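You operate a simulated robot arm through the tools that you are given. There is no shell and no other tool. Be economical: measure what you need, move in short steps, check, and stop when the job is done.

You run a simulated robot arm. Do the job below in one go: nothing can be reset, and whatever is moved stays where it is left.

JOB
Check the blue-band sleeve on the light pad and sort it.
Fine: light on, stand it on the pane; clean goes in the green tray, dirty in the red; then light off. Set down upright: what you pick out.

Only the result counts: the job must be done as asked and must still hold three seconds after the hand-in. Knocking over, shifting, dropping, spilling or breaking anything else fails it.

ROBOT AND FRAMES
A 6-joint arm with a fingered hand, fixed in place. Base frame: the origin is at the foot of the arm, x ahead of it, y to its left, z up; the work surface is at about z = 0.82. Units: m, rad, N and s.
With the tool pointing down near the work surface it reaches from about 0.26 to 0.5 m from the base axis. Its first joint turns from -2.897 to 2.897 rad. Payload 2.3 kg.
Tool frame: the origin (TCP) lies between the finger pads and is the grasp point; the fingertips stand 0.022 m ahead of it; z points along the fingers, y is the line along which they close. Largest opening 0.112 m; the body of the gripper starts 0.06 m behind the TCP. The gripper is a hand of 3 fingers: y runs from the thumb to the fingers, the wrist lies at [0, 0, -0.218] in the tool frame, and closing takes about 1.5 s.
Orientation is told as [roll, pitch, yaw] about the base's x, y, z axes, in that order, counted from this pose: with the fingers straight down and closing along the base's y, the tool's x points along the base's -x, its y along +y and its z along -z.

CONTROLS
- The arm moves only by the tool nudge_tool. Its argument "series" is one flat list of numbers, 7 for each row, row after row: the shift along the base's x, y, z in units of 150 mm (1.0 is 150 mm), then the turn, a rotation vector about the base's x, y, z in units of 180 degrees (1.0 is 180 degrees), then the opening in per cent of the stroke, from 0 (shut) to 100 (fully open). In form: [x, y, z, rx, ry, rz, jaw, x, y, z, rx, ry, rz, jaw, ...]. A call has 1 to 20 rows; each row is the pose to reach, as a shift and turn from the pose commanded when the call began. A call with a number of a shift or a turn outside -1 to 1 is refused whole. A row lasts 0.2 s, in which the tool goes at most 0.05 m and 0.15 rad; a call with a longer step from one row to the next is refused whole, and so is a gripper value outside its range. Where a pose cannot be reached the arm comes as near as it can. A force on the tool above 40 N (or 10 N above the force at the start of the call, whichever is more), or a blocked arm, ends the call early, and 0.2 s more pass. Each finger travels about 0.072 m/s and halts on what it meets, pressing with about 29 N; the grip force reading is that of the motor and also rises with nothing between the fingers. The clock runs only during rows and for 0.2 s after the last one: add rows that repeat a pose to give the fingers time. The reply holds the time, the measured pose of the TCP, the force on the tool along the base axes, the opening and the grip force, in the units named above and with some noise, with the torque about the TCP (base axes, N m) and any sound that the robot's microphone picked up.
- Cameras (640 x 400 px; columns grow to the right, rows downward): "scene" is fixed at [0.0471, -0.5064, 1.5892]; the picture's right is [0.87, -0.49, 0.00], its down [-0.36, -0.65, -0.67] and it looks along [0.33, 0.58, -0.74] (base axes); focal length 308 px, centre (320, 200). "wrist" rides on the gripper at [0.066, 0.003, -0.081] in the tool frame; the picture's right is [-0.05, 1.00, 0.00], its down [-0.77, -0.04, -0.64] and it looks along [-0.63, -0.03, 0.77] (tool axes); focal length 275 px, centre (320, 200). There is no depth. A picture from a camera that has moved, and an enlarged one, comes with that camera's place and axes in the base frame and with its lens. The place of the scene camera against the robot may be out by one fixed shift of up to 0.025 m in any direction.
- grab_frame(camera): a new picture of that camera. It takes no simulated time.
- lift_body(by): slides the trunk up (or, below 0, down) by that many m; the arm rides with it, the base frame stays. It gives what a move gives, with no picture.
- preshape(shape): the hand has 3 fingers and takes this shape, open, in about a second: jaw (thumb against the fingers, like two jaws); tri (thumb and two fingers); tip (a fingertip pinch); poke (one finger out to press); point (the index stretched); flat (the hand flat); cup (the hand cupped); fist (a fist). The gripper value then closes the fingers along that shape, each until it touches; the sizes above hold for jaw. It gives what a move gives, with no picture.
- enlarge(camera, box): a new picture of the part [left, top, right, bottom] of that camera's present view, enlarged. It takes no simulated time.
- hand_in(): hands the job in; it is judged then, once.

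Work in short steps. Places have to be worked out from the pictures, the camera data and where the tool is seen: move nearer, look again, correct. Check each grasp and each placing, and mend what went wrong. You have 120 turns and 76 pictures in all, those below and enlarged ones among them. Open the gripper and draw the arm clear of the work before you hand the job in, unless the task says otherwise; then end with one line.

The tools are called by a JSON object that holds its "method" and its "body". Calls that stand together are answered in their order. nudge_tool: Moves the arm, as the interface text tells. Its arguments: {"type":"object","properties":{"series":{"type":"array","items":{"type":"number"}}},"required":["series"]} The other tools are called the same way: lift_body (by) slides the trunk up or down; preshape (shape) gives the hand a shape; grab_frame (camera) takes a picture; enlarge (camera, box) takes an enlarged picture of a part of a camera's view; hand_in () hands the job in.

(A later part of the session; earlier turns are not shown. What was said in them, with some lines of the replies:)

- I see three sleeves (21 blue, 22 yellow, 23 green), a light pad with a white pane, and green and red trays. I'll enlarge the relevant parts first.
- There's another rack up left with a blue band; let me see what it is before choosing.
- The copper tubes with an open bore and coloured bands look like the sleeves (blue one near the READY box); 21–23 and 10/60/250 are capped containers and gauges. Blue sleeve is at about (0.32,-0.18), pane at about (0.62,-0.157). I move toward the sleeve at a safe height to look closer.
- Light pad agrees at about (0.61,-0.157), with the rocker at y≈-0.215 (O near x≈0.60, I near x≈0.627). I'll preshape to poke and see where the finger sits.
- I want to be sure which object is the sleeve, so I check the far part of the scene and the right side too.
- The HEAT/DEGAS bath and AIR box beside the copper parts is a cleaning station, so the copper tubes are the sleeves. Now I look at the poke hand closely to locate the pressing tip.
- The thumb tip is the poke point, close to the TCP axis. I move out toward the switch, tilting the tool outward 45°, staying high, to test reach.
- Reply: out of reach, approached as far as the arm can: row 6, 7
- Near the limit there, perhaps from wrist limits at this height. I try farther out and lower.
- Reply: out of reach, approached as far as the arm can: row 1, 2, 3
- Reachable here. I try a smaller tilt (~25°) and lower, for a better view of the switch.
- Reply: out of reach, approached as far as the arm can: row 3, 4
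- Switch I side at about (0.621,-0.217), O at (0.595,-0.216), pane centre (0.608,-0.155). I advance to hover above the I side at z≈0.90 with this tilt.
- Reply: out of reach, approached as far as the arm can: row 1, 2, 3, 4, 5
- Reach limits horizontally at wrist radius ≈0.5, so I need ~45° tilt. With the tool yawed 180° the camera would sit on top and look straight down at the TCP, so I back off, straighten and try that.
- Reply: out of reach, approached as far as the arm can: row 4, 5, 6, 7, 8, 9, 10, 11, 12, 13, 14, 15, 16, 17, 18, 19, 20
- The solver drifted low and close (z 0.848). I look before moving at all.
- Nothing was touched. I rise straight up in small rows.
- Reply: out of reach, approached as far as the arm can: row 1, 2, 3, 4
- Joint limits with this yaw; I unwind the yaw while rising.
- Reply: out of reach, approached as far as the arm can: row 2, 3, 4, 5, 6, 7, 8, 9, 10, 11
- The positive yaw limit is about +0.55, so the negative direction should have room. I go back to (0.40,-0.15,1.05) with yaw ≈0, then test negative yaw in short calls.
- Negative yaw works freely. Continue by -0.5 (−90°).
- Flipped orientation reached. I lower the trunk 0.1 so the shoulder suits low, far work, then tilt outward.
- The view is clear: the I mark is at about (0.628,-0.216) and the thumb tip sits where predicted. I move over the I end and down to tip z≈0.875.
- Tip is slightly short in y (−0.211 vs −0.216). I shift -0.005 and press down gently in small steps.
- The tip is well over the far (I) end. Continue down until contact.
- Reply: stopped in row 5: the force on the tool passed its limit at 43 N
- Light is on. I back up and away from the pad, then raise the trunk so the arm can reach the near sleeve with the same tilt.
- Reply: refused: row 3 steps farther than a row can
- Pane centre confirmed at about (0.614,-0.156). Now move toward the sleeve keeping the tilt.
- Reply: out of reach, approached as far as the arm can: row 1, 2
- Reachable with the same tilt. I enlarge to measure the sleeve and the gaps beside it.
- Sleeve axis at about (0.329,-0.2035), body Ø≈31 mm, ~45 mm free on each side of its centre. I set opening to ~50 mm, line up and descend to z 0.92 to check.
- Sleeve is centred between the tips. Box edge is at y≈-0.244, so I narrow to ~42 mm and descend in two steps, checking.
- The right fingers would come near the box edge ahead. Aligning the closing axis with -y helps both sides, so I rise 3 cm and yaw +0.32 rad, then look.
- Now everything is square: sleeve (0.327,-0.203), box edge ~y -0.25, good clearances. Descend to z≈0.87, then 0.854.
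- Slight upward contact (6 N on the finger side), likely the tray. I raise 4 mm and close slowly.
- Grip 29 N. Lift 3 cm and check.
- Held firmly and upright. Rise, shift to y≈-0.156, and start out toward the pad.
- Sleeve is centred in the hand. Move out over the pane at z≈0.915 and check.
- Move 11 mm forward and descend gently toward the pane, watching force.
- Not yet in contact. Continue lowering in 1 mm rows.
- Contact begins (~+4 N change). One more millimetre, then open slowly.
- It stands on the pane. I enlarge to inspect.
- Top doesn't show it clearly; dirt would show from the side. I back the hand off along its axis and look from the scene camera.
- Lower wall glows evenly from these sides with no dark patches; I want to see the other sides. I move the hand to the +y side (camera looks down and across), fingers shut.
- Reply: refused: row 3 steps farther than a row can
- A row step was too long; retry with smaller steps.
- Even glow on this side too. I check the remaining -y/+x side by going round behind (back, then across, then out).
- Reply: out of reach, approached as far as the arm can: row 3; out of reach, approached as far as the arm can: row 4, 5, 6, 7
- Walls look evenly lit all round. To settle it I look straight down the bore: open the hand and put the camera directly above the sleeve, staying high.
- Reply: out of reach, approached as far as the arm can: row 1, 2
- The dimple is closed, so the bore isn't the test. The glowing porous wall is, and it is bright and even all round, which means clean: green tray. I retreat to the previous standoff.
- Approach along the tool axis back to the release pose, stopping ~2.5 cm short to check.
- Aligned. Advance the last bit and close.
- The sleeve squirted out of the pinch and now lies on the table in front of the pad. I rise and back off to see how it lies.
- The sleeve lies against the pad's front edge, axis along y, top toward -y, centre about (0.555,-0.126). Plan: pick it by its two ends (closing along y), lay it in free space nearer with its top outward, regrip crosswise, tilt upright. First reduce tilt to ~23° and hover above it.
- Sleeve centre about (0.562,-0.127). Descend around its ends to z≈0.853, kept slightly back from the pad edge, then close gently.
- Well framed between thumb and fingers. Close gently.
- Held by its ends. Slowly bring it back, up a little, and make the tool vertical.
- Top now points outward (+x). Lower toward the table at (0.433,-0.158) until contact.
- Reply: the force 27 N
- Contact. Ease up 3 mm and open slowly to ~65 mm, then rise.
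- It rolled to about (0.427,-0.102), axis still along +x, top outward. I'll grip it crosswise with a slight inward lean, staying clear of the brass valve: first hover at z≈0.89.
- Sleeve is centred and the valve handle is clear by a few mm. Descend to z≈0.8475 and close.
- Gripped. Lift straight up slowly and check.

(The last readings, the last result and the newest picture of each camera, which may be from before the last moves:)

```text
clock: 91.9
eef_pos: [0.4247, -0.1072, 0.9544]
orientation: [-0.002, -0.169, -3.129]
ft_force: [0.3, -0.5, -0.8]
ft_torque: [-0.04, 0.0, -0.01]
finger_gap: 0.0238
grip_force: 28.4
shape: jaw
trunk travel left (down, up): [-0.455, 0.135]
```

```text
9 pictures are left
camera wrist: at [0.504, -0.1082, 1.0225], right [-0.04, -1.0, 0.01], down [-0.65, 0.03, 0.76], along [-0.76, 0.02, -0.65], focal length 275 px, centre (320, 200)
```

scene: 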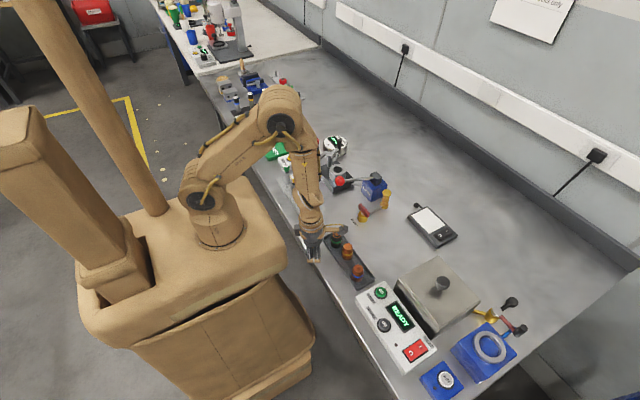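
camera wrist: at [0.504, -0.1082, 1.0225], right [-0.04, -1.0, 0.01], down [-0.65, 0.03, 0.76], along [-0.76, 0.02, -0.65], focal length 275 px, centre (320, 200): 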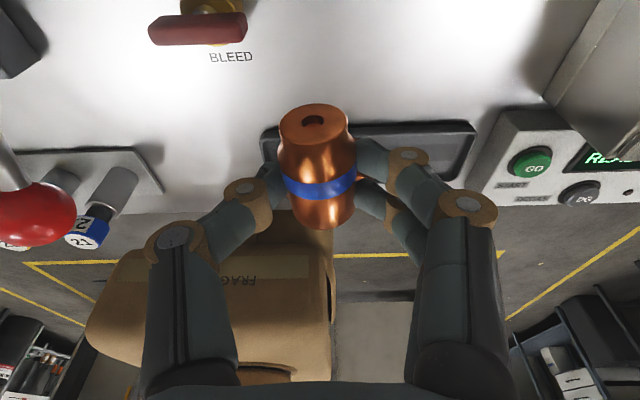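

Held well crosswise. The vise lever's red ball is tall (~0.97), so I rise to z≈1.1 before swinging left toward the green tray, yawing with the base.

{"method": "nudge_tool", "body": {"series": [0, 0, 0.25, 0, 0, 0, 8, -0.05, 0, 0.5, 0, 0, 0, 8, -0.1, 0, 0.75, 0, 0, 0, 8, -0.15, 0, 0.97, 0, 0, 0, 8, -0.15, 0.25, 0.97, 0, 0, 0.025, 8, -0.15, 0.5, 0.97, 0, 0, 0.05, 8, -0.15, 0.75, 0.97, 0, 0, 0.075, 8, -0.15, 1, 0.97, 0, 0, 0.1, 8]}}

{"method": "nudge_tool", "body": {"series": [-0.02, 0.25, 0, 0, 0, 0.035, 8, -0.06, 0.5, 0, 0, 0, 0.07, 8, -0.12, 0.75, 0, 0, 0, 0.105, 8, -0.2, 1, 0, 0, 0, 0.14, 8, -0.2, 1, 0, 0, 0, 0.167, 8]}}

{"method": "nudge_tool", "body": {"series": [-0.1, 0.2, 0, 0, 0, 0, 8, -0.25, 0.4, 0, 0, 0, 0, 8, -0.4, 0.6, 0, 0, 0, 0, 8, -0.53, 0.75, 0, 0, 0, 0, 8, -0.53, 0.75, 0, 0, 0, 0, 8]}}

```text
clock: 93.7
eef_pos: [0.4015, 0.0478, 1.0956]
orientation: [-0.001, -0.17, -2.816]
ft_force: [0.3, 0.1, -1.1]
ft_torque: [-0.01, -0.01, -0.01]
finger_gap: 0.0232
grip_force: 28.6
shape: jaw
out of reach, approached as far as the arm can: row 4
trunk travel left (down, up): [-0.455, 0.135]
```

```text
clock: 94.9
eef_pos: [0.363, 0.1887, 1.0927]
orientation: [-0.002, -0.168, -2.292]
ft_force: [-0.1, 0.0, -0.8]
ft_torque: [0.02, -0.01, 0.0]
finger_gap: 0.0233
grip_force: 29.1
shape: jaw
out of reach, approached as far as the arm can: row 3, 4, 5
trunk travel left (down, up): [-0.455, 0.135]
```

```text
clock: 96.1
eef_pos: [0.2784, 0.2869, 1.0826]
orientation: [-0.002, -0.168, -2.293]
ft_force: [0.0, -0.1, -0.9]
ft_torque: [-0.01, -0.01, 0.0]
finger_gap: 0.0233
grip_force: 28.8
shape: jaw
out of reach, approached as far as the arm can: row 1, 2, 3, 4, 5
trunk travel left (down, up): [-0.455, 0.135]
```

Now above the tray's near side. Tilt outward by ~78° (to ~68° from vertical) while moving out, bringing the sleeve near upright.

{"method": "nudge_tool", "body": {"series": [0.03, 0.05, 0, 0.029, -0.026, 0, 8, 0.06, 0.1, -0.05, 0.059, -0.053, 0, 8, 0.1, 0.15, -0.1, 0.088, -0.079, 0, 8, 0.14, 0.2, -0.15, 0.117, -0.105, 0, 8, 0.17, 0.25, -0.2, 0.147, -0.131, 0, 8, 0.2, 0.3, -0.25, 0.176, -0.158, 0, 8, 0.23, 0.35, -0.3, 0.205, -0.184, 0, 8, 0.26, 0.4, -0.35, 0.235, -0.21, 0, 8, 0.29, 0.45, -0.4, 0.264, -0.236, 0, 8, 0.32, 0.5, -0.45, 0.293, -0.263, 0, 8, 0.34, 0.52, -0.5, 0.323, -0.289, 0, 8, 0.34, 0.52, -0.5, 0.323, -0.289, 0, 8]}}

{"method": "grab_frame", "body": {"camera": "wrist"}}

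```text
clock: 98.4
eef_pos: [0.2124, 0.2178, 1.4129]
orientation: [0.019, 1.017, -2.557]
ft_force: [-0.6, -0.2, -0.4]
ft_torque: [-0.03, 0.04, -0.02]
finger_gap: 0.023
grip_force: 29.1
shape: jaw
out of reach, approached as far as the arm can: row 1, 2, 3, 4, 5, 6, 7, 8, 9, 10, 11
trunk travel left (down, up): [-0.455, 0.135]
stopped in row 11: the arm was blocked; the commanded pose is now the measured one
```

```text
8 pictures are left
camera wrist: at [0.1849, 0.1986, 1.5105], right [0.52, -0.86, -0.03], down [-0.82, -0.48, -0.32], along [0.26, 0.19, -0.95], focal length 275 px, centre (320, 200)
```

wrist: 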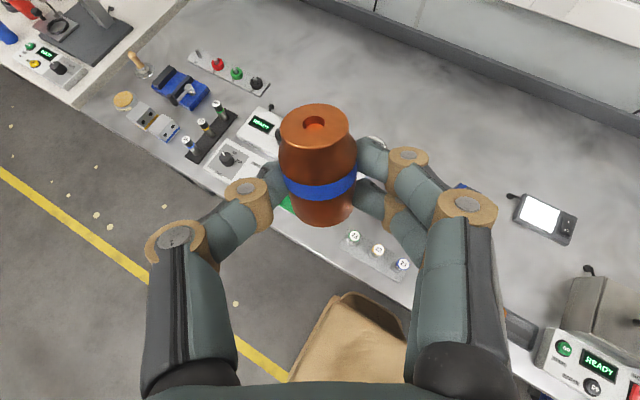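

The arm folded upward (z 1.41) but still holds the sleeve. I come down and outward with this orientation.

{"method": "nudge_tool", "body": {"series": [0.1, 0.1, -0.15, 0, 0, 0, 8, 0.2, 0.2, -0.35, 0, 0, 0, 8, 0.35, 0.35, -0.55, 0, 0, 0, 8, 0.5, 0.5, -0.75, 0, 0, 0, 8, 0.6, 0.6, -0.95, 0, 0, 0, 8, 0.6, 0.6, -1, 0, 0, 0, 8, 0.6, 0.6, -1, 0, 0, 0, 8]}}

```text
clock: 100.0
eef_pos: [0.3017, 0.3431, 1.3438]
orientation: [0.008, 1.021, -2.559]
ft_force: [-0.9, 0.2, -1.0]
ft_torque: [-0.01, 0.02, -0.03]
finger_gap: 0.0232
grip_force: 28.6
shape: jaw
out of reach, approached as far as the arm can: row 1, 2, 3, 4, 5, 6, 7
trunk travel left (down, up): [-0.455, 0.135]
```

{"method": "nudge_tool", "body": {"series": [0, 0, -0.2, 0, 0, 0, 8, 0, 0, -0.4, 0, 0, 0, 8, 0, 0, -0.6, 0, 0, 0, 8, 0, 0, -0.8, 0, 0, 0, 8, 0, 0, -1, 0, 0, 0, 8, 0, 0, -1, 0, 0, 0, 8]}}

```text
clock: 101.4
eef_pos: [0.3266, 0.4043, 1.2864]
orientation: [0.01, 1.02, -2.557]
ft_force: [0.3, 0.4, -1.7]
ft_torque: [0.02, -0.02, 0.0]
finger_gap: 0.0231
grip_force: 29.1
shape: jaw
out of reach, approached as far as the arm can: row 1, 2, 3, 4, 5, 6
trunk travel left (down, up): [-0.455, 0.135]
```

Still riding the reach limit; keep lowering.

{"method": "nudge_tool", "body": {"series": [0, -0.1, -0.2, 0, 0, 0, 8, 0, -0.2, -0.4, 0, 0, 0, 8, 0, -0.2, -0.6, 0, 0, 0, 8, 0, -0.2, -0.8, 0, 0, 0, 8, 0, -0.2, -1, 0, 0, 0, 8, 0, -0.2, -1, 0, 0, 0, 8]}}

```text
clock: 102.8
eef_pos: [0.3554, 0.4622, 1.1975]
orientation: [0.006, 1.02, -2.558]
ft_force: [-0.1, -0.2, -0.6]
ft_torque: [0.03, 0.01, 0.02]
finger_gap: 0.0231
grip_force: 28.8
shape: jaw
out of reach, approached as far as the arm can: row 1, 2, 3, 4, 5, 6
trunk travel left (down, up): [-0.455, 0.135]
```

I need to see the arm's configuration.

{"method": "grab_frame", "body": {"camera": "scene"}}

```text
7 pictures are left
```

scene: 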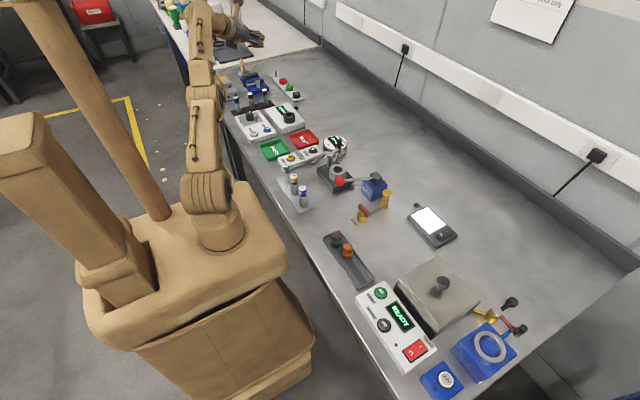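

The arm is stretched upward; hand yaw is likely at a wrist limit relative to the base. I yaw the hand +0.4 rad back into line, then lower.

{"method": "nudge_tool", "body": {"series": [0, -0.05, 0, 0, 0, 0.04, 8, 0, -0.1, 0, 0, 0, 0.08, 8, 0, -0.15, -0.05, 0, 0, 0.12, 8, 0, -0.2, -0.15, 0, 0, 0.14, 8, 0, -0.25, -0.3, 0, 0, 0.14, 8, 0, -0.25, -0.5, 0, 0, 0.14, 8, 0, -0.25, -0.5, 0, 0, 0.14, 8]}}

```text
clock: 104.4
eef_pos: [0.4033, 0.4779, 1.1646]
orientation: [0.007, 1.021, -2.12]
ft_force: [-0.7, -0.2, -1.0]
ft_torque: [-0.03, -0.01, 0.03]
finger_gap: 0.0231
grip_force: 29.0
shape: jaw
out of reach, approached as far as the arm can: row 1, 2, 3, 4, 5, 6, 7
trunk travel left (down, up): [-0.455, 0.135]
```

It's stuck near a stretched configuration. I untilt toward vertical and draw inward to recover the elbow posture.

{"method": "nudge_tool", "body": {"series": [-0.05, -0.08, 0, -0.033, 0.02, 0, 8, -0.12, -0.18, 0, -0.066, 0.04, 0, 8, -0.2, -0.28, 0, -0.1, 0.061, 0, 8, -0.28, -0.4, -0.05, -0.133, 0.082, 0, 8, -0.36, -0.52, -0.1, -0.166, 0.102, 0, 8, -0.44, -0.64, -0.15, -0.2, 0.123, 0, 8, -0.52, -0.76, -0.2, -0.227, 0.139, 0, 8, -0.6, -0.85, -0.25, -0.24, 0.147, 0, 8, -0.6, -0.85, -0.3, -0.24, 0.147, 0, 8]}}

```text
clock: 106.4
eef_pos: [0.2856, 0.3472, 1.1078]
orientation: [0.001, 0.143, -2.122]
ft_force: [-0.5, -0.4, -0.7]
ft_torque: [-0.03, -0.02, -0.04]
finger_gap: 0.0229
grip_force: 28.6
shape: jaw
out of reach, approached as far as the arm can: row 1, 2, 3, 4, 5, 6, 7, 8, 9
trunk travel left (down, up): [-0.455, 0.135]
```

Recovered. Raise the trunk 0.12 and then lower the tool, so the wrist stays well below the shoulder.

{"method": "lift_body", "body": {"by": 0.12}}

{"method": "nudge_tool", "body": {"series": [0, 0, -0.2, 0, 0, 0, 8, -0.02, -0.03, -0.45, 0, 0, 0, 8, -0.04, -0.05, -0.7, 0, 0, 0, 8, -0.05, -0.08, -0.9, 0, 0, 0, 8, -0.05, -0.08, -1, 0, 0, 0, 8, -0.05, -0.08, -1, 0, 0, 0, 8]}}

```text
clock: 107.9
eef_pos: [0.2846, 0.3479, 1.2271]
orientation: [0.002, 0.142, -2.124]
ft_force: [-0.1, 0.3, -1.2]
ft_torque: [-0.01, -0.01, 0.01]
finger_gap: 0.0229
grip_force: 29.3
shape: jaw
trunk travel left (down, up): [-0.575, 0.015]
```

```text
clock: 109.3
eef_pos: [0.3076, 0.3804, 1.13]
orientation: [0.002, 0.142, -2.122]
ft_force: [2.2, -0.3, -1.7]
ft_torque: [0.02, -0.02, -0.01]
finger_gap: 0.0228
grip_force: 28.9
shape: jaw
out of reach, approached as far as the arm can: row 1, 2, 3, 4, 5, 6
trunk travel left (down, up): [-0.575, 0.015]
```

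Try pulling radially inward to make the elbow bend.

{"method": "nudge_tool", "body": {"series": [-0.15, -0.18, 0, 0, 0, 0, 8, -0.3, -0.36, 0, 0, 0, 0, 8, -0.45, -0.54, 0, 0, 0, 0, 8, -0.6, -0.72, 0, 0, 0, 0, 8, -0.6, -0.72, 0, 0, 0, 0, 8]}}

```text
clock: 110.5
eef_pos: [0.2984, 0.3798, 1.1457]
orientation: [0.002, 0.141, -2.122]
ft_force: [0.0, -0.3, -0.3]
ft_torque: [-0.05, -0.01, -0.04]
finger_gap: 0.023
grip_force: 29.1
shape: jaw
out of reach, approached as far as the arm can: row 1, 2, 3, 4, 5
trunk travel left (down, up): [-0.575, 0.015]
```

{"method": "enlarge", "body": {"camera": "scene", "box": [150, 0, 350, 220]}}

```text
1.82 times, centred on (250, 110) of scene
camera zoom: at [0.0471, -0.5064, 1.5892], right [0.87, -0.49, 0.0], down [-0.36, -0.65, -0.67], along [0.33, 0.58, -0.74], focal length 561 px, centre (447, 364)
```

zoom: 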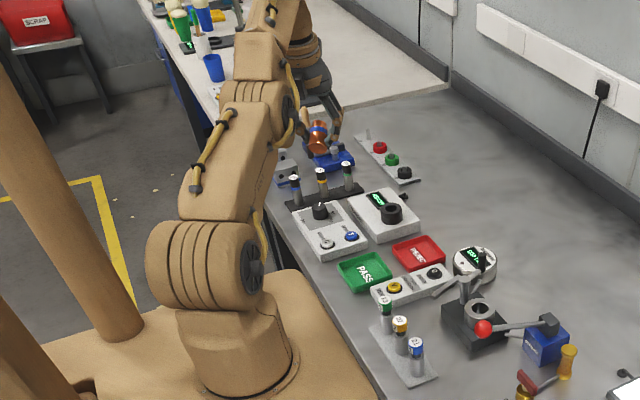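

The arm seems just past straight at the elbow's wrong-side stop. I stretch fully outward and then draw in and down, to let the elbow come back to its normal side.

{"method": "nudge_tool", "body": {"series": [0.15, 0.18, 0, 0, 0, 0, 8, 0.3, 0.36, 0, 0, 0, 0, 8, 0.45, 0.54, 0, 0, 0, 0, 8, 0.6, 0.7, 0, 0, 0, 0, 8, 0.6, 0.7, 0, 0, 0, 0, 8, 0.6, 0.7, 0, 0, 0, 0, 8]}}

{"method": "nudge_tool", "body": {"series": [-0.15, -0.18, -0.1, 0, 0, 0, 8, -0.3, -0.36, -0.2, 0, 0, 0, 8, -0.45, -0.54, -0.3, 0, 0, 0, 8, -0.6, -0.72, -0.4, 0, 0, 0, 8, -0.6, -0.72, -0.4, 0, 0, 0, 8]}}

```text
clock: 111.9
eef_pos: [0.3215, 0.3784, 1.1233]
orientation: [0.001, 0.143, -2.122]
ft_force: [-0.4, 0.3, -1.0]
ft_torque: [-0.03, -0.02, 0.01]
finger_gap: 0.0227
grip_force: 29.1
shape: jaw
out of reach, approached as far as the arm can: row 1, 2, 3, 4, 5, 6
trunk travel left (down, up): [-0.575, 0.015]
```

```text
clock: 113.1
eef_pos: [0.3178, 0.3802, 1.1114]
orientation: [0.002, 0.143, -2.122]
ft_force: [0.2, 0.9, -1.0]
ft_torque: [0.01, 0.01, 0.02]
finger_gap: 0.0228
grip_force: 29.1
shape: jaw
out of reach, approached as far as the arm can: row 1, 2, 3, 4, 5
trunk travel left (down, up): [-0.575, 0.015]
```

I retry: stretch outward, then retreat gently inward and upward (that worked after earlier stretches).

{"method": "nudge_tool", "body": {"series": [0.15, 0.18, -0.2, 0, 0, 0, 8, 0.3, 0.36, -0.4, 0, 0, 0, 8, 0.4, 0.5, -0.6, 0, 0, 0, 8, 0.4, 0.5, -0.7, 0, 0, 0, 8, 0.3, 0.4, -0.6, 0, 0, 0, 8, 0.2, 0.25, -0.4, 0, 0, 0, 8, 0.1, 0.1, -0.2, 0, 0, 0, 8, 0, 0, 0, 0, 0, 0, 8, -0.1, -0.12, 0.1, 0, 0, 0, 8, -0.2, -0.24, 0.2, 0, 0, 0, 8, -0.3, -0.36, 0.3, 0, 0, 0, 8, -0.45, -0.54, 0.3, 0, 0, 0, 8, -0.6, -0.72, 0.3, 0, 0, 0, 8, -0.6, -0.72, 0.2, 0, 0, 0, 8]}}

```text
clock: 116.1
eef_pos: [0.2209, 0.2714, 1.145]
orientation: [0.003, 0.141, -2.121]
ft_force: [1.0, 0.3, -1.3]
ft_torque: [0.0, 0.04, -0.01]
finger_gap: 0.023
grip_force: 28.7
shape: jaw
out of reach, approached as far as the arm can: row 1, 2, 3, 4, 5, 6, 7
trunk travel left (down, up): [-0.575, 0.015]
```

Freed. Now lower with the tool near vertical to z≈1.0, moving out slightly.

{"method": "nudge_tool", "body": {"series": [0.03, 0.04, -0.15, 0, 0, 0, 8, 0.08, 0.1, -0.35, 0, 0, 0, 8, 0.13, 0.17, -0.55, 0, 0, 0, 8, 0.18, 0.23, -0.75, 0, 0, 0, 8, 0.2, 0.26, -0.93, 0, 0, 0, 8, 0.2, 0.26, -0.93, 0, 0, 0, 8]}}

```text
clock: 117.5
eef_pos: [0.2475, 0.3107, 1.0048]
orientation: [0.002, 0.143, -2.123]
ft_force: [0.4, 0.9, -1.7]
ft_torque: [-0.01, -0.02, 0.01]
finger_gap: 0.0225
grip_force: 28.7
shape: jaw
trunk travel left (down, up): [-0.575, 0.015]
```

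Now tilt outward ~58° at this height while moving out over the tray's near side.

{"method": "nudge_tool", "body": {"series": [0.06, 0.06, 0, 0.031, -0.019, 0, 8, 0.12, 0.12, 0, 0.062, -0.038, 0, 8, 0.18, 0.18, 0, 0.092, -0.057, 0, 8, 0.24, 0.23, 0, 0.123, -0.076, 0, 8, 0.3, 0.28, 0, 0.154, -0.094, 0, 8, 0.36, 0.32, 0, 0.185, -0.113, 0, 8, 0.42, 0.36, 0, 0.215, -0.132, 0, 8, 0.47, 0.38, 0, 0.246, -0.151, 0, 8, 0.52, 0.4, 0, 0.277, -0.17, 0, 8, 0.52, 0.4, 0, 0.277, -0.17, 0, 8]}}

{"method": "grab_frame", "body": {"camera": "wrist"}}

```text
clock: 119.7
eef_pos: [0.3269, 0.3707, 1.0046]
orientation: [-0.003, 1.162, -2.127]
ft_force: [-0.3, -0.1, -1.1]
ft_torque: [-0.02, 0.01, -0.01]
finger_gap: 0.0227
grip_force: 28.8
shape: jaw
out of reach, approached as far as the arm can: row 3
trunk travel left (down, up): [-0.575, 0.015]
```

```text
5 pictures are left
camera wrist: at [0.3062, 0.3291, 1.0955], right [0.84, -0.54, -0.04], down [-0.5, -0.74, -0.46], along [0.21, 0.41, -0.89], focal length 275 px, centre (320, 200)
```

wrist: 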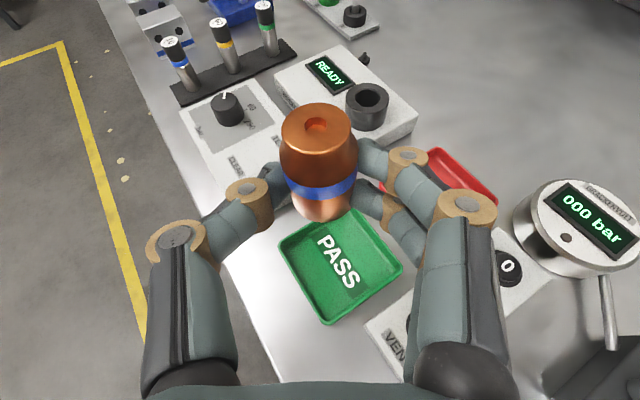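

Green tray is at x 0.306–0.394, y 0.347–0.415, centre (0.350,0.381); the VENT panel lies right beside it (x>0.333, y<0.326). I yaw -0.72 rad so the hand comes from the robot's -x side, clear of the panel, and hover over the tray.

{"method": "nudge_tool", "body": {"series": [0.02, 0.02, 0, 0, 0, -0.04, 8, 0.04, 0.04, 0, 0, 0, -0.08, 8, 0.06, 0.06, 0, 0, 0, -0.12, 8, 0.08, 0.08, -0.05, 0, 0, -0.16, 8, 0.1, 0.09, -0.15, 0, 0, -0.2, 8, 0.115, 0.09, -0.3, 0, 0, -0.229, 8, 0.115, 0.09, -0.45, 0, 0, -0.229, 8, 0.115, 0.09, -0.6, 0, 0, -0.229, 8, 0.115, 0.09, -0.7, 0, 0, -0.229, 8, 0.115, 0.09, -0.7, 0, 0, -0.229, 8]}}

```text
clock: 121.9
eef_pos: [0.3484, 0.3853, 0.8996]
orientation: [0.0, 1.166, -2.844]
ft_force: [-0.2, -0.7, -1.2]
ft_torque: [-0.03, 0.02, -0.01]
finger_gap: 0.0227
grip_force: 29.1
shape: jaw
trunk travel left (down, up): [-0.575, 0.015]
```

{"method": "grab_frame", "body": {"camera": "wrist"}}

```text
4 pictures are left
camera wrist: at [0.3029, 0.3681, 0.991], right [0.28, -0.96, -0.04], down [-0.86, -0.23, -0.46], along [0.43, 0.16, -0.89], focal length 275 px, centre (320, 200)
```

wrist: 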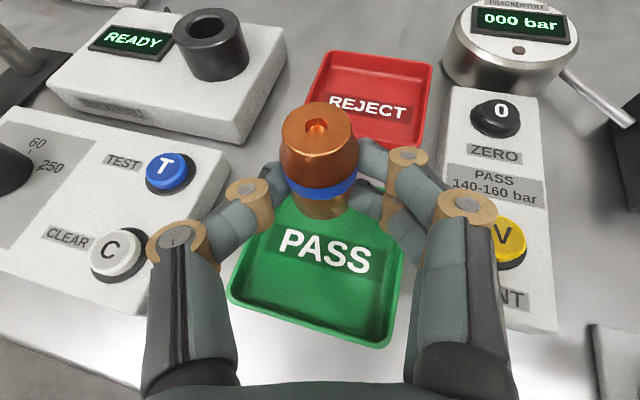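

Sleeve is over the middle of the green tray and the hand clears both panels. Lower to z≈0.863, then in small steps to contact.

{"method": "nudge_tool", "body": {"series": [-0.01, 0, -0.08, 0, 0, 0, 8, -0.02, 0, -0.16, 0, 0, 0, 8, -0.02, 0, -0.22, 0, 0, 0, 8, -0.02, 0, -0.24, 0, 0, 0, 8]}}

{"method": "nudge_tool", "body": {"series": [0, 0, -0.007, 0, 0, 0, 8, 0, 0, -0.014, 0, 0, 0, 8, 0, 0, -0.021, 0, 0, 0, 8]}}

```text
clock: 122.9
eef_pos: [0.3435, 0.3835, 0.8621]
orientation: [-0.002, 1.163, -2.844]
ft_force: [-0.6, -0.4, -0.6]
ft_torque: [-0.01, -0.01, 0.0]
finger_gap: 0.0222
grip_force: 28.9
shape: jaw
trunk travel left (down, up): [-0.575, 0.015]
```

```text
clock: 123.7
eef_pos: [0.3433, 0.3838, 0.8601]
orientation: [-0.003, 1.163, -2.845]
ft_force: [0.9, 0.0, -2.0]
ft_torque: [0.0, 0.02, -0.03]
finger_gap: 0.0224
grip_force: 29.1
shape: jaw
trunk travel left (down, up): [-0.575, 0.015]
```

{"method": "nudge_tool", "body": {"series": [0, 0, -0.007, 0, 0, 0, 8, 0, 0, -0.014, 0, 0, 0, 8, 0, 0, -0.021, 0, 0, 0, 8]}}

```text
clock: 124.5
eef_pos: [0.3432, 0.3827, 0.8572]
orientation: [-0.001, 1.164, -2.845]
ft_force: [-0.3, 0.0, -1.2]
ft_torque: [-0.02, 0.01, 0.01]
finger_gap: 0.0223
grip_force: 29.0
shape: jaw
trunk travel left (down, up): [-0.575, 0.015]
```

{"method": "nudge_tool", "body": {"series": [0, 0, -0.007, 0, 0, 0, 8, 0, 0, -0.014, 0, 0, 0, 8, 0, 0, -0.018, 0, 0, 0, 8]}}

```text
clock: 125.3
eef_pos: [0.3443, 0.3897, 0.8619]
orientation: [-0.033, 1.171, -2.872]
ft_force: [1.1, 0.6, -1.1]
ft_torque: [0.02, -0.02, -0.02]
finger_gap: 0.0227
grip_force: 29.5
shape: jaw
trunk travel left (down, up): [-0.575, 0.015]
```

The pose deviated upward with no tool force: some arm link may be touching something. I look.

{"method": "enlarge", "body": {"camera": "scene", "box": [190, 90, 350, 200]}}

```text
3.64 times, centred on (270, 145) of scene
camera zoom: at [0.0471, -0.5064, 1.5892], right [0.87, -0.49, 0.0], down [-0.36, -0.65, -0.67], along [0.33, 0.58, -0.74], focal length 1122 px, centre (502, 400)
```

zoom: 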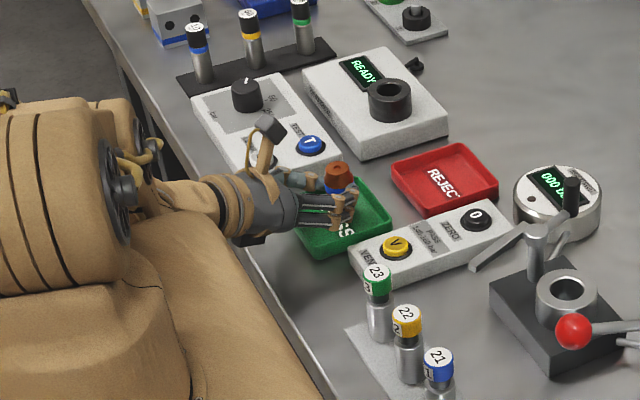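

The hand and sleeve are fine; the wrist link seems to touch the robot's own trunk box corner. I raise the tool 9 cm, lower the trunk 8 cm for clearance, and come down again.

{"method": "nudge_tool", "body": {"series": [0, 0, 0.1, 0, 0, 0, 8, 0, 0, 0.25, 0, 0, 0, 8, 0, 0, 0.45, 0, 0, 0, 8, 0, 0, 0.6, 0, 0, 0, 8, 0, 0, 0.6, 0, 0, 0, 8]}}

{"method": "lift_body", "body": {"by": -0.06}}

```text
clock: 126.5
eef_pos: [0.3426, 0.3832, 0.9456]
orientation: [-0.001, 1.165, -2.845]
ft_force: [-0.2, -0.8, -1.7]
ft_torque: [-0.03, 0.01, 0.02]
finger_gap: 0.0224
grip_force: 29.4
shape: jaw
trunk travel left (down, up): [-0.575, 0.015]
```

```text
clock: 127.5
eef_pos: [0.3425, 0.3827, 0.8857]
orientation: [-0.001, 1.164, -2.845]
ft_force: [0.0, 0.2, -1.8]
ft_torque: [-0.02, 0.02, 0.02]
finger_gap: 0.0224
grip_force: 28.3
shape: jaw
trunk travel left (down, up): [-0.515, 0.075]
```

{"method": "nudge_tool", "body": {"series": [0.01, 0.01, -0.07, 0, 0, 0, 8, 0.02, 0.015, -0.13, 0, 0, 0, 8, 0.02, 0.015, -0.17, 0, 0, 0, 8, 0.02, 0.015, -0.185, 0, 0, 0, 8]}}

{"method": "nudge_tool", "body": {"series": [0, 0, -0.007, 0, 0, 0, 8, 0, 0, -0.014, 0, 0, 0, 8, 0, 0, -0.021, 0, 0, 0, 8]}}

```text
clock: 128.5
eef_pos: [0.346, 0.3872, 0.858]
orientation: [-0.001, 1.165, -2.844]
ft_force: [0.5, 0.5, -1.3]
ft_torque: [-0.01, 0.03, 0.01]
finger_gap: 0.0222
grip_force: 28.6
shape: jaw
trunk travel left (down, up): [-0.515, 0.075]
```

```text
clock: 129.3
eef_pos: [0.3466, 0.3854, 0.8542]
orientation: [-0.001, 1.165, -2.842]
ft_force: [0.5, 0.0, -0.6]
ft_torque: [0.04, 0.01, 0.0]
finger_gap: 0.0226
grip_force: 28.7
shape: jaw
trunk travel left (down, up): [-0.515, 0.075]
```

No blockage now; continue in 1 mm steps to contact.

{"method": "nudge_tool", "body": {"series": [0, 0, -0.007, 0, 0, 0, 8, 0, 0, -0.014, 0, 0, 0, 8, 0, 0, -0.021, 0, 0, 0, 8]}}

```text
clock: 130.1
eef_pos: [0.344, 0.3854, 0.8522]
orientation: [-0.005, 1.165, -2.844]
ft_force: [0.3, -0.1, -1.0]
ft_torque: [-0.01, 0.04, 0.0]
finger_gap: 0.0226
grip_force: 28.8
shape: jaw
trunk travel left (down, up): [-0.515, 0.075]
```

{"method": "nudge_tool", "body": {"series": [0, 0, -0.006, 0, 0, 0, 8, 0, 0, -0.012, 0, 0, 0, 8]}}

```text
clock: 130.7
eef_pos: [0.345, 0.3853, 0.8499]
orientation: [-0.002, 1.168, -2.842]
ft_force: [1.4, 2.4, 2.6]
ft_torque: [-0.16, 0.01, 0.09]
finger_gap: 0.0224
grip_force: 28.8
shape: jaw
trunk travel left (down, up): [-0.515, 0.075]
```

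Light contact biased to the finger side, maybe the near rim. I raise 2 mm, shift 10 mm outward and lower again to feel the floor.

{"method": "nudge_tool", "body": {"series": [0, 0, 0.02, 0, 0, 0, 8, 0.035, 0.01, 0.02, 0, 0, 0, 8, 0.07, 0.02, 0.02, 0, 0, 0, 8, 0.07, 0.02, 0.01, 0, 0, 0, 8, 0.07, 0.02, 0, 0, 0, 0, 8]}}

{"method": "nudge_tool", "body": {"series": [0, 0, -0.006, 0, 0, 0, 8, 0, 0, -0.012, 0, 0, 0, 8]}}

```text
clock: 131.9
eef_pos: [0.3569, 0.3886, 0.85]
orientation: [-0.002, 1.164, -2.843]
ft_force: [-1.0, -0.1, -1.0]
ft_torque: [-0.02, 0.03, 0.0]
finger_gap: 0.0226
grip_force: 28.6
shape: jaw
trunk travel left (down, up): [-0.515, 0.075]
```

```text
clock: 132.5
eef_pos: [0.3569, 0.3886, 0.8483]
orientation: [-0.003, 1.164, -2.843]
ft_force: [-0.7, -1.4, -1.7]
ft_torque: [-0.03, 0.03, 0.0]
finger_gap: 0.0224
grip_force: 28.6
shape: jaw
trunk travel left (down, up): [-0.515, 0.075]
```

Indeed it was the rim; free now. Keep lowering in fine steps.

{"method": "nudge_tool", "body": {"series": [0, 0, -0.006, 0, 0, 0, 8, 0, 0, -0.012, 0, 0, 0, 8]}}

```text
clock: 133.1
eef_pos: [0.3553, 0.3892, 0.8469]
orientation: [-0.004, 1.167, -2.847]
ft_force: [2.1, 1.1, 9.8]
ft_torque: [-0.2, 0.0, 0.0]
finger_gap: 0.0224
grip_force: 29.0
shape: jaw
trunk travel left (down, up): [-0.515, 0.075]
```

Firm contact (~11 N). Release slowly in small steps.

{"method": "nudge_tool", "body": {"series": [0, 0, 0.004, 0, 0, 0, 19, 0, 0, 0.004, 0, 0, 0, 21, 0, 0, 0.004, 0, 0, 0, 23, 0, 0, 0.004, 0, 0, 0, 25, 0, 0, 0.004, 0, 0, 0, 27, 0, 0, 0.004, 0, 0, 0, 30, 0, 0, 0.004, 0, 0, 0, 33, 0, 0, 0.004, 0, 0, 0, 37, 0, 0, 0.004, 0, 0, 0, 40, 0, 0, 0.004, 0, 0, 0, 40]}}

{"method": "grab_frame", "body": {"camera": "wrist"}}

```text
clock: 135.3
eef_pos: [0.3553, 0.3899, 0.846]
orientation: [-0.001, 1.166, -2.846]
ft_force: [6.1, 12.1, 16.5]
ft_torque: [-0.62, 0.09, 0.09]
finger_gap: 0.038
grip_force: 0.1
shape: jaw
trunk travel left (down, up): [-0.515, 0.075]
```

```text
2 pictures are left
camera wrist: at [0.3113, 0.3735, 0.9395], right [0.28, -0.96, -0.04], down [-0.86, -0.23, -0.46], along [0.43, 0.16, -0.89], focal length 275 px, centre (320, 200)
```

wrist: 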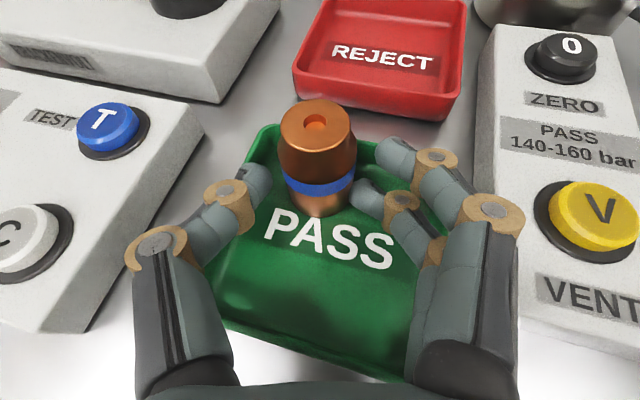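

The sleeve stands upright in the green tray. The fingers press the right rim a little, so I narrow slightly, then rise straight up.

{"method": "nudge_tool", "body": {"series": [0, 0, 0.005, 0, 0, 0, 33, 0, 0, 0.01, 0, 0, 0, 31, 0, 0, 0.03, 0, 0, 0, 31, 0, 0, 0.08, 0, 0, 0, 31, 0, 0, 0.16, 0, 0, 0, 31, 0, 0, 0.28, 0, 0, 0, 31, 0, 0, 0.45, 0, 0, 0, 31, 0, 0, 0.65, 0, 0, 0, 31, 0, 0, 0.85, 0, 0, 0, 31]}}

```text
clock: 137.3
eef_pos: [0.3563, 0.3898, 0.9712]
orientation: [-0.004, 1.165, -2.844]
ft_force: [0.1, 0.1, 0.6]
ft_torque: [0.01, -0.03, 0.01]
finger_gap: 0.0349
grip_force: 0.1
shape: jaw
trunk travel left (down, up): [-0.515, 0.075]
```

Clear. Now untilt toward vertical while drawing in and rising, before swinging back to the pad.

{"method": "nudge_tool", "body": {"series": [-0.03, -0.03, 0.1, -0.011, 0.035, 0, 31, -0.08, -0.1, 0.2, -0.022, 0.071, 0, 31, -0.14, -0.17, 0.3, -0.033, 0.106, 0, 31, -0.2, -0.25, 0.4, -0.044, 0.142, 0, 31, -0.27, -0.33, 0.5, -0.055, 0.177, 0, 31, -0.33, -0.4, 0.55, -0.066, 0.213, 0, 31, -0.4, -0.47, 0.6, -0.077, 0.248, 0, 31, -0.4, -0.47, 0.6, -0.077, 0.248, 0, 31]}}

```text
clock: 139.1
eef_pos: [0.2921, 0.3136, 1.0425]
orientation: [0.001, 0.418, -2.841]
ft_force: [-0.4, 0.3, -0.3]
ft_torque: [-0.01, 0.0, -0.01]
finger_gap: 0.0352
grip_force: 0.0
shape: jaw
out of reach, approached as far as the arm can: row 7, 8
trunk travel left (down, up): [-0.515, 0.075]
```

Swing back right at z≈1.05, staying inside the tall lever ball.

{"method": "nudge_tool", "body": {"series": [0.05, -0.25, 0.03, 0, 0, 0, 31, 0.1, -0.5, 0.05, 0, 0, 0, 31, 0.15, -0.75, 0.05, 0, 0, 0, 31, 0.2, -1, 0.05, 0, 0, 0, 31]}}

{"method": "nudge_tool", "body": {"series": [0.0, -0.25, 0, 0, 0, -0.03, 31, 0.02, -0.5, 0, 0, 0, -0.06, 31, 0.04, -0.75, 0, 0, 0, -0.09, 31, 0.06, -1, 0, 0, 0, -0.12, 31]}}

{"method": "nudge_tool", "body": {"series": [0.05, -0.25, 0, 0, 0, -0.03, 31, 0.1, -0.5, 0, 0, 0, -0.06, 31, 0.15, -0.75, 0, 0, 0, -0.08, 31, 0.2, -1, 0, 0, 0, -0.08, 31]}}

```text
clock: 140.1
eef_pos: [0.32, 0.1604, 1.0519]
orientation: [0.002, 0.42, -2.839]
ft_force: [0.4, -0.1, -0.4]
ft_torque: [-0.02, 0.02, 0.0]
finger_gap: 0.0349
grip_force: 0.1
shape: jaw
trunk travel left (down, up): [-0.515, 0.075]
```

```text
clock: 141.1
eef_pos: [0.3294, 0.0178, 1.0444]
orientation: [0.007, 0.424, 3.061]
ft_force: [-0.1, -0.2, 0.0]
ft_torque: [-0.02, -0.04, -0.02]
finger_gap: 0.0348
grip_force: 0.1
shape: jaw
out of reach, approached as far as the arm can: row 3, 4
trunk travel left (down, up): [-0.515, 0.075]
```

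```text
clock: 142.1
eef_pos: [0.3578, -0.1015, 1.0135]
orientation: [0.029, 0.435, 2.813]
ft_force: [0.6, 0.0, -0.1]
ft_torque: [-0.02, -0.02, 0.0]
finger_gap: 0.0349
grip_force: 0.0
shape: jaw
out of reach, approached as far as the arm can: row 1, 2, 3, 4
trunk travel left (down, up): [-0.515, 0.075]
```

Near the start side again. Continue toward the pad, tilting to ~48°.

{"method": "nudge_tool", "body": {"series": [0.1, -0.1, 0, -0.01, -0.03, 0, 31, 0.22, -0.2, 0, -0.02, -0.06, 0, 31, 0.36, -0.3, 0, -0.03, -0.09, 0, 31, 0.5, -0.42, 0, -0.043, -0.126, 0, 31, 0.63, -0.54, 0, -0.043, -0.126, 0, 31, 0.75, -0.66, 0, -0.043, -0.126, 0, 31, 0.75, -0.66, 0, -0.043, -0.126, 0, 31]}}

{"method": "preshape", "body": {"shape": "poke"}}

```text
clock: 143.7
eef_pos: [0.4706, -0.2007, 1.0168]
orientation: [0.002, 0.839, 2.814]
ft_force: [0.5, -0.3, 0.2]
ft_torque: [0.0, 0.01, 0.02]
finger_gap: 0.0349
grip_force: 0.0
shape: jaw
out of reach, approached as far as the arm can: row 1
trunk travel left (down, up): [-0.515, 0.075]
```

```text
clock: 144.6
eef_pos: [0.471, -0.2008, 1.0156]
orientation: [0.001, 0.837, 2.812]
ft_force: [-1.9, -0.4, 0.0]
ft_torque: [0.0, 0.01, 0.01]
finger_gap: 0.0001
grip_force: 0.0
shape: poke
trunk travel left (down, up): [-0.515, 0.075]
```

{"method": "lift_body", "body": {"by": -0.08}}

{"method": "nudge_tool", "body": {"series": [0.2, -0.02, 0, 0, 0, 0, 100, 0.4, -0.05, 0, 0, 0, 0, 100, 0.6, -0.09, -0.05, 0, 0, 0, 100, 0.72, -0.09, -0.2, 0, 0, 0, 100, 0.72, -0.09, -0.27, 0, 0, 0, 100, 0.72, -0.09, -0.27, 0, 0, 0, 100]}}

{"method": "grab_frame", "body": {"camera": "wrist"}}

```text
clock: 145.8
eef_pos: [0.4708, -0.2004, 0.9348]
orientation: [0.003, 0.837, 2.811]
ft_force: [0.4, -0.1, 0.3]
ft_torque: [0.0, 0.04, -0.02]
finger_gap: 0.0002
grip_force: 0.0
shape: poke
trunk travel left (down, up): [-0.435, 0.155]
```

```text
clock: 147.2
eef_pos: [0.5772, -0.2137, 0.8961]
orientation: [0.002, 0.838, 2.814]
ft_force: [0.4, 0.1, -0.3]
ft_torque: [0.0, -0.03, -0.03]
finger_gap: 0.0
grip_force: 0.0
shape: poke
out of reach, approached as far as the arm can: row 3
trunk travel left (down, up): [-0.435, 0.155]
```

```text
1 pictures are left
camera wrist: at [0.5624, -0.2112, 0.9986], right [-0.35, -0.94, -0.03], down [-0.92, 0.35, -0.15], along [0.15, -0.02, -0.99], focal length 275 px, centre (320, 200)
```

wrist: 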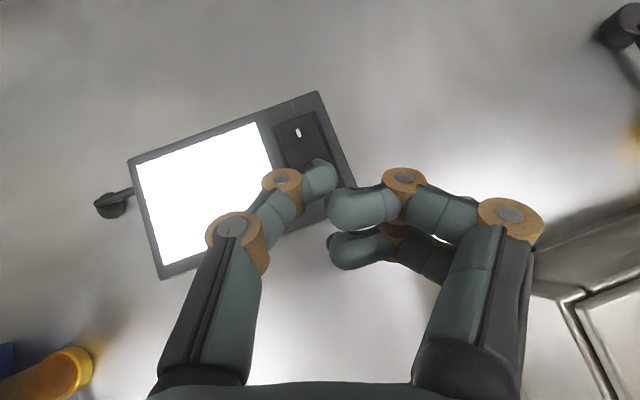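

I mark again at (0.627,-0.216), so O is near (0.597,-0.216); the tip is over (0.593,-0.2195). Small correction, then press down.

{"method": "nudge_tool", "body": {"series": [0.015, 0.02, -0.05, 0, 0, 0, 100, 0.015, 0.02, -0.11, 0, 0, 0, 100, 0.015, 0.02, -0.15, 0, 0, 0, 100]}}

{"method": "nudge_tool", "body": {"series": [0, 0, -0.02, 0, 0, 0, 100, 0, 0, -0.04, 0, 0, 0, 100, 0, 0, -0.06, 0, 0, 0, 100, 0, 0, -0.08, 0, 0, 0, 100, 0, 0, -0.1, 0, 0, 0, 100, 0, 0, -0.12, 0, 0, 0, 100]}}

```text
clock: 147.9
eef_pos: [0.5805, -0.2111, 0.8725]
orientation: [0.002, 0.839, 2.814]
ft_force: [0.3, 0.1, -0.5]
ft_torque: [0.03, -0.03, 0.02]
finger_gap: 0.0
grip_force: 0.1
shape: poke
trunk travel left (down, up): [-0.435, 0.155]
```

```text
clock: 149.3
eef_pos: [0.5774, -0.2104, 0.8551]
orientation: [0.001, 0.84, 2.812]
ft_force: [-10.6, 3.2, 10.7]
ft_torque: [-0.11, 0.0, -0.08]
finger_gap: 0.0001
grip_force: 0.0
shape: poke
trunk travel left (down, up): [-0.435, 0.155]
```

Pressing with about 15 N; I press a little further to be sure it clicks.

{"method": "nudge_tool", "body": {"series": [0.01, 0, -0.015, 0, 0, 0, 100, 0.02, 0, -0.03, 0, 0, 0, 100, 0.02, 0, -0.045, 0, 0, 0, 100, 0.02, 0, -0.06, 0, 0, 0, 100]}}

```text
clock: 150.3
eef_pos: [0.5798, -0.209, 0.8517]
orientation: [-0.001, 0.849, 2.814]
ft_force: [-14.9, 4.4, 24.5]
ft_torque: [-0.27, -0.16, -0.11]
finger_gap: 0.0
grip_force: 0.2
shape: poke
trunk travel left (down, up): [-0.435, 0.155]
```

Tip went well below the earlier press height, so the rocker should be over. I lift off and back away, then use the last picture on the whole scene.

{"method": "nudge_tool", "body": {"series": [0, 0, 0.15, 0, 0, 0, 100, -0.05, 0, 0.35, 0, 0, 0, 100, -0.2, 0, 0.55, 0, 0, 0, 100, -0.45, 0, 0.6, 0, 0, 0, 100, -0.7, 0, 0.65, 0, 0, 0, 100, -0.95, 0, 0.7, 0, 0, 0, 100, -0.95, 0, 0.7, 0, 0, 0, 100]}}

{"method": "grab_frame", "body": {"camera": "scene"}}

```text
clock: 151.9
eef_pos: [0.4408, -0.209, 0.9501]
orientation: [0.001, 0.837, 2.811]
ft_force: [0.7, 0.4, -0.3]
ft_torque: [0.0, -0.01, 0.01]
finger_gap: 0.0
grip_force: 0.1
shape: poke
trunk travel left (down, up): [-0.435, 0.155]
```

```text
0 pictures are left
```

scene: 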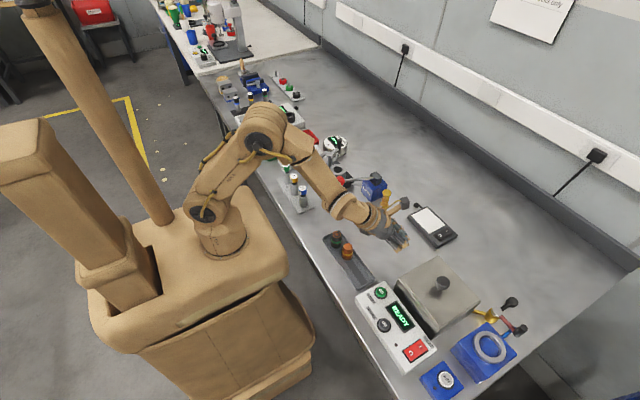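

The pane is back to its dull unlit white, so the light is off. I open the hand and lift it clear.

{"method": "preshape", "body": {"shape": "jaw"}}

{"method": "nudge_tool", "body": {"series": [0, 0, 0.2, 0, 0, 0, 100, 0, 0, 0.4, 0, 0, 0, 100, 0, 0, 0.55, 0, 0, 0, 100, 0, 0, 0.55, 0, 0, 0, 100]}}

```text
clock: 152.8
eef_pos: [0.4405, -0.2075, 0.9508]
orientation: [0.001, 0.839, 2.812]
ft_force: [0.1, 0.4, 0.4]
ft_torque: [-0.04, -0.02, 0.0]
finger_gap: 0.1119
grip_force: 0.1
shape: jaw
trunk travel left (down, up): [-0.435, 0.155]
```

```text
clock: 153.8
eef_pos: [0.442, -0.2085, 1.0337]
orientation: [0.003, 0.84, 2.813]
ft_force: [-0.2, 0.4, -0.6]
ft_torque: [0.01, 0.02, 0.02]
finger_gap: 0.1122
grip_force: 0.0
shape: jaw
trunk travel left (down, up): [-0.435, 0.155]
```

The hand is open and clear, so I hand in.

{"method": "hand_in", "body": {}}

```text
The job is handed in.
```

I judged the blue-band sleeve clean: its lower wall lit evenly on the pad with no dark patches. It went upright into the green tray, and then I switched the light off. On the way it slipped from the grip once and fell on the table; I stood it back up. My last view of it in the tray was before I drew the hand away, and I read the light as off from a distant picture.
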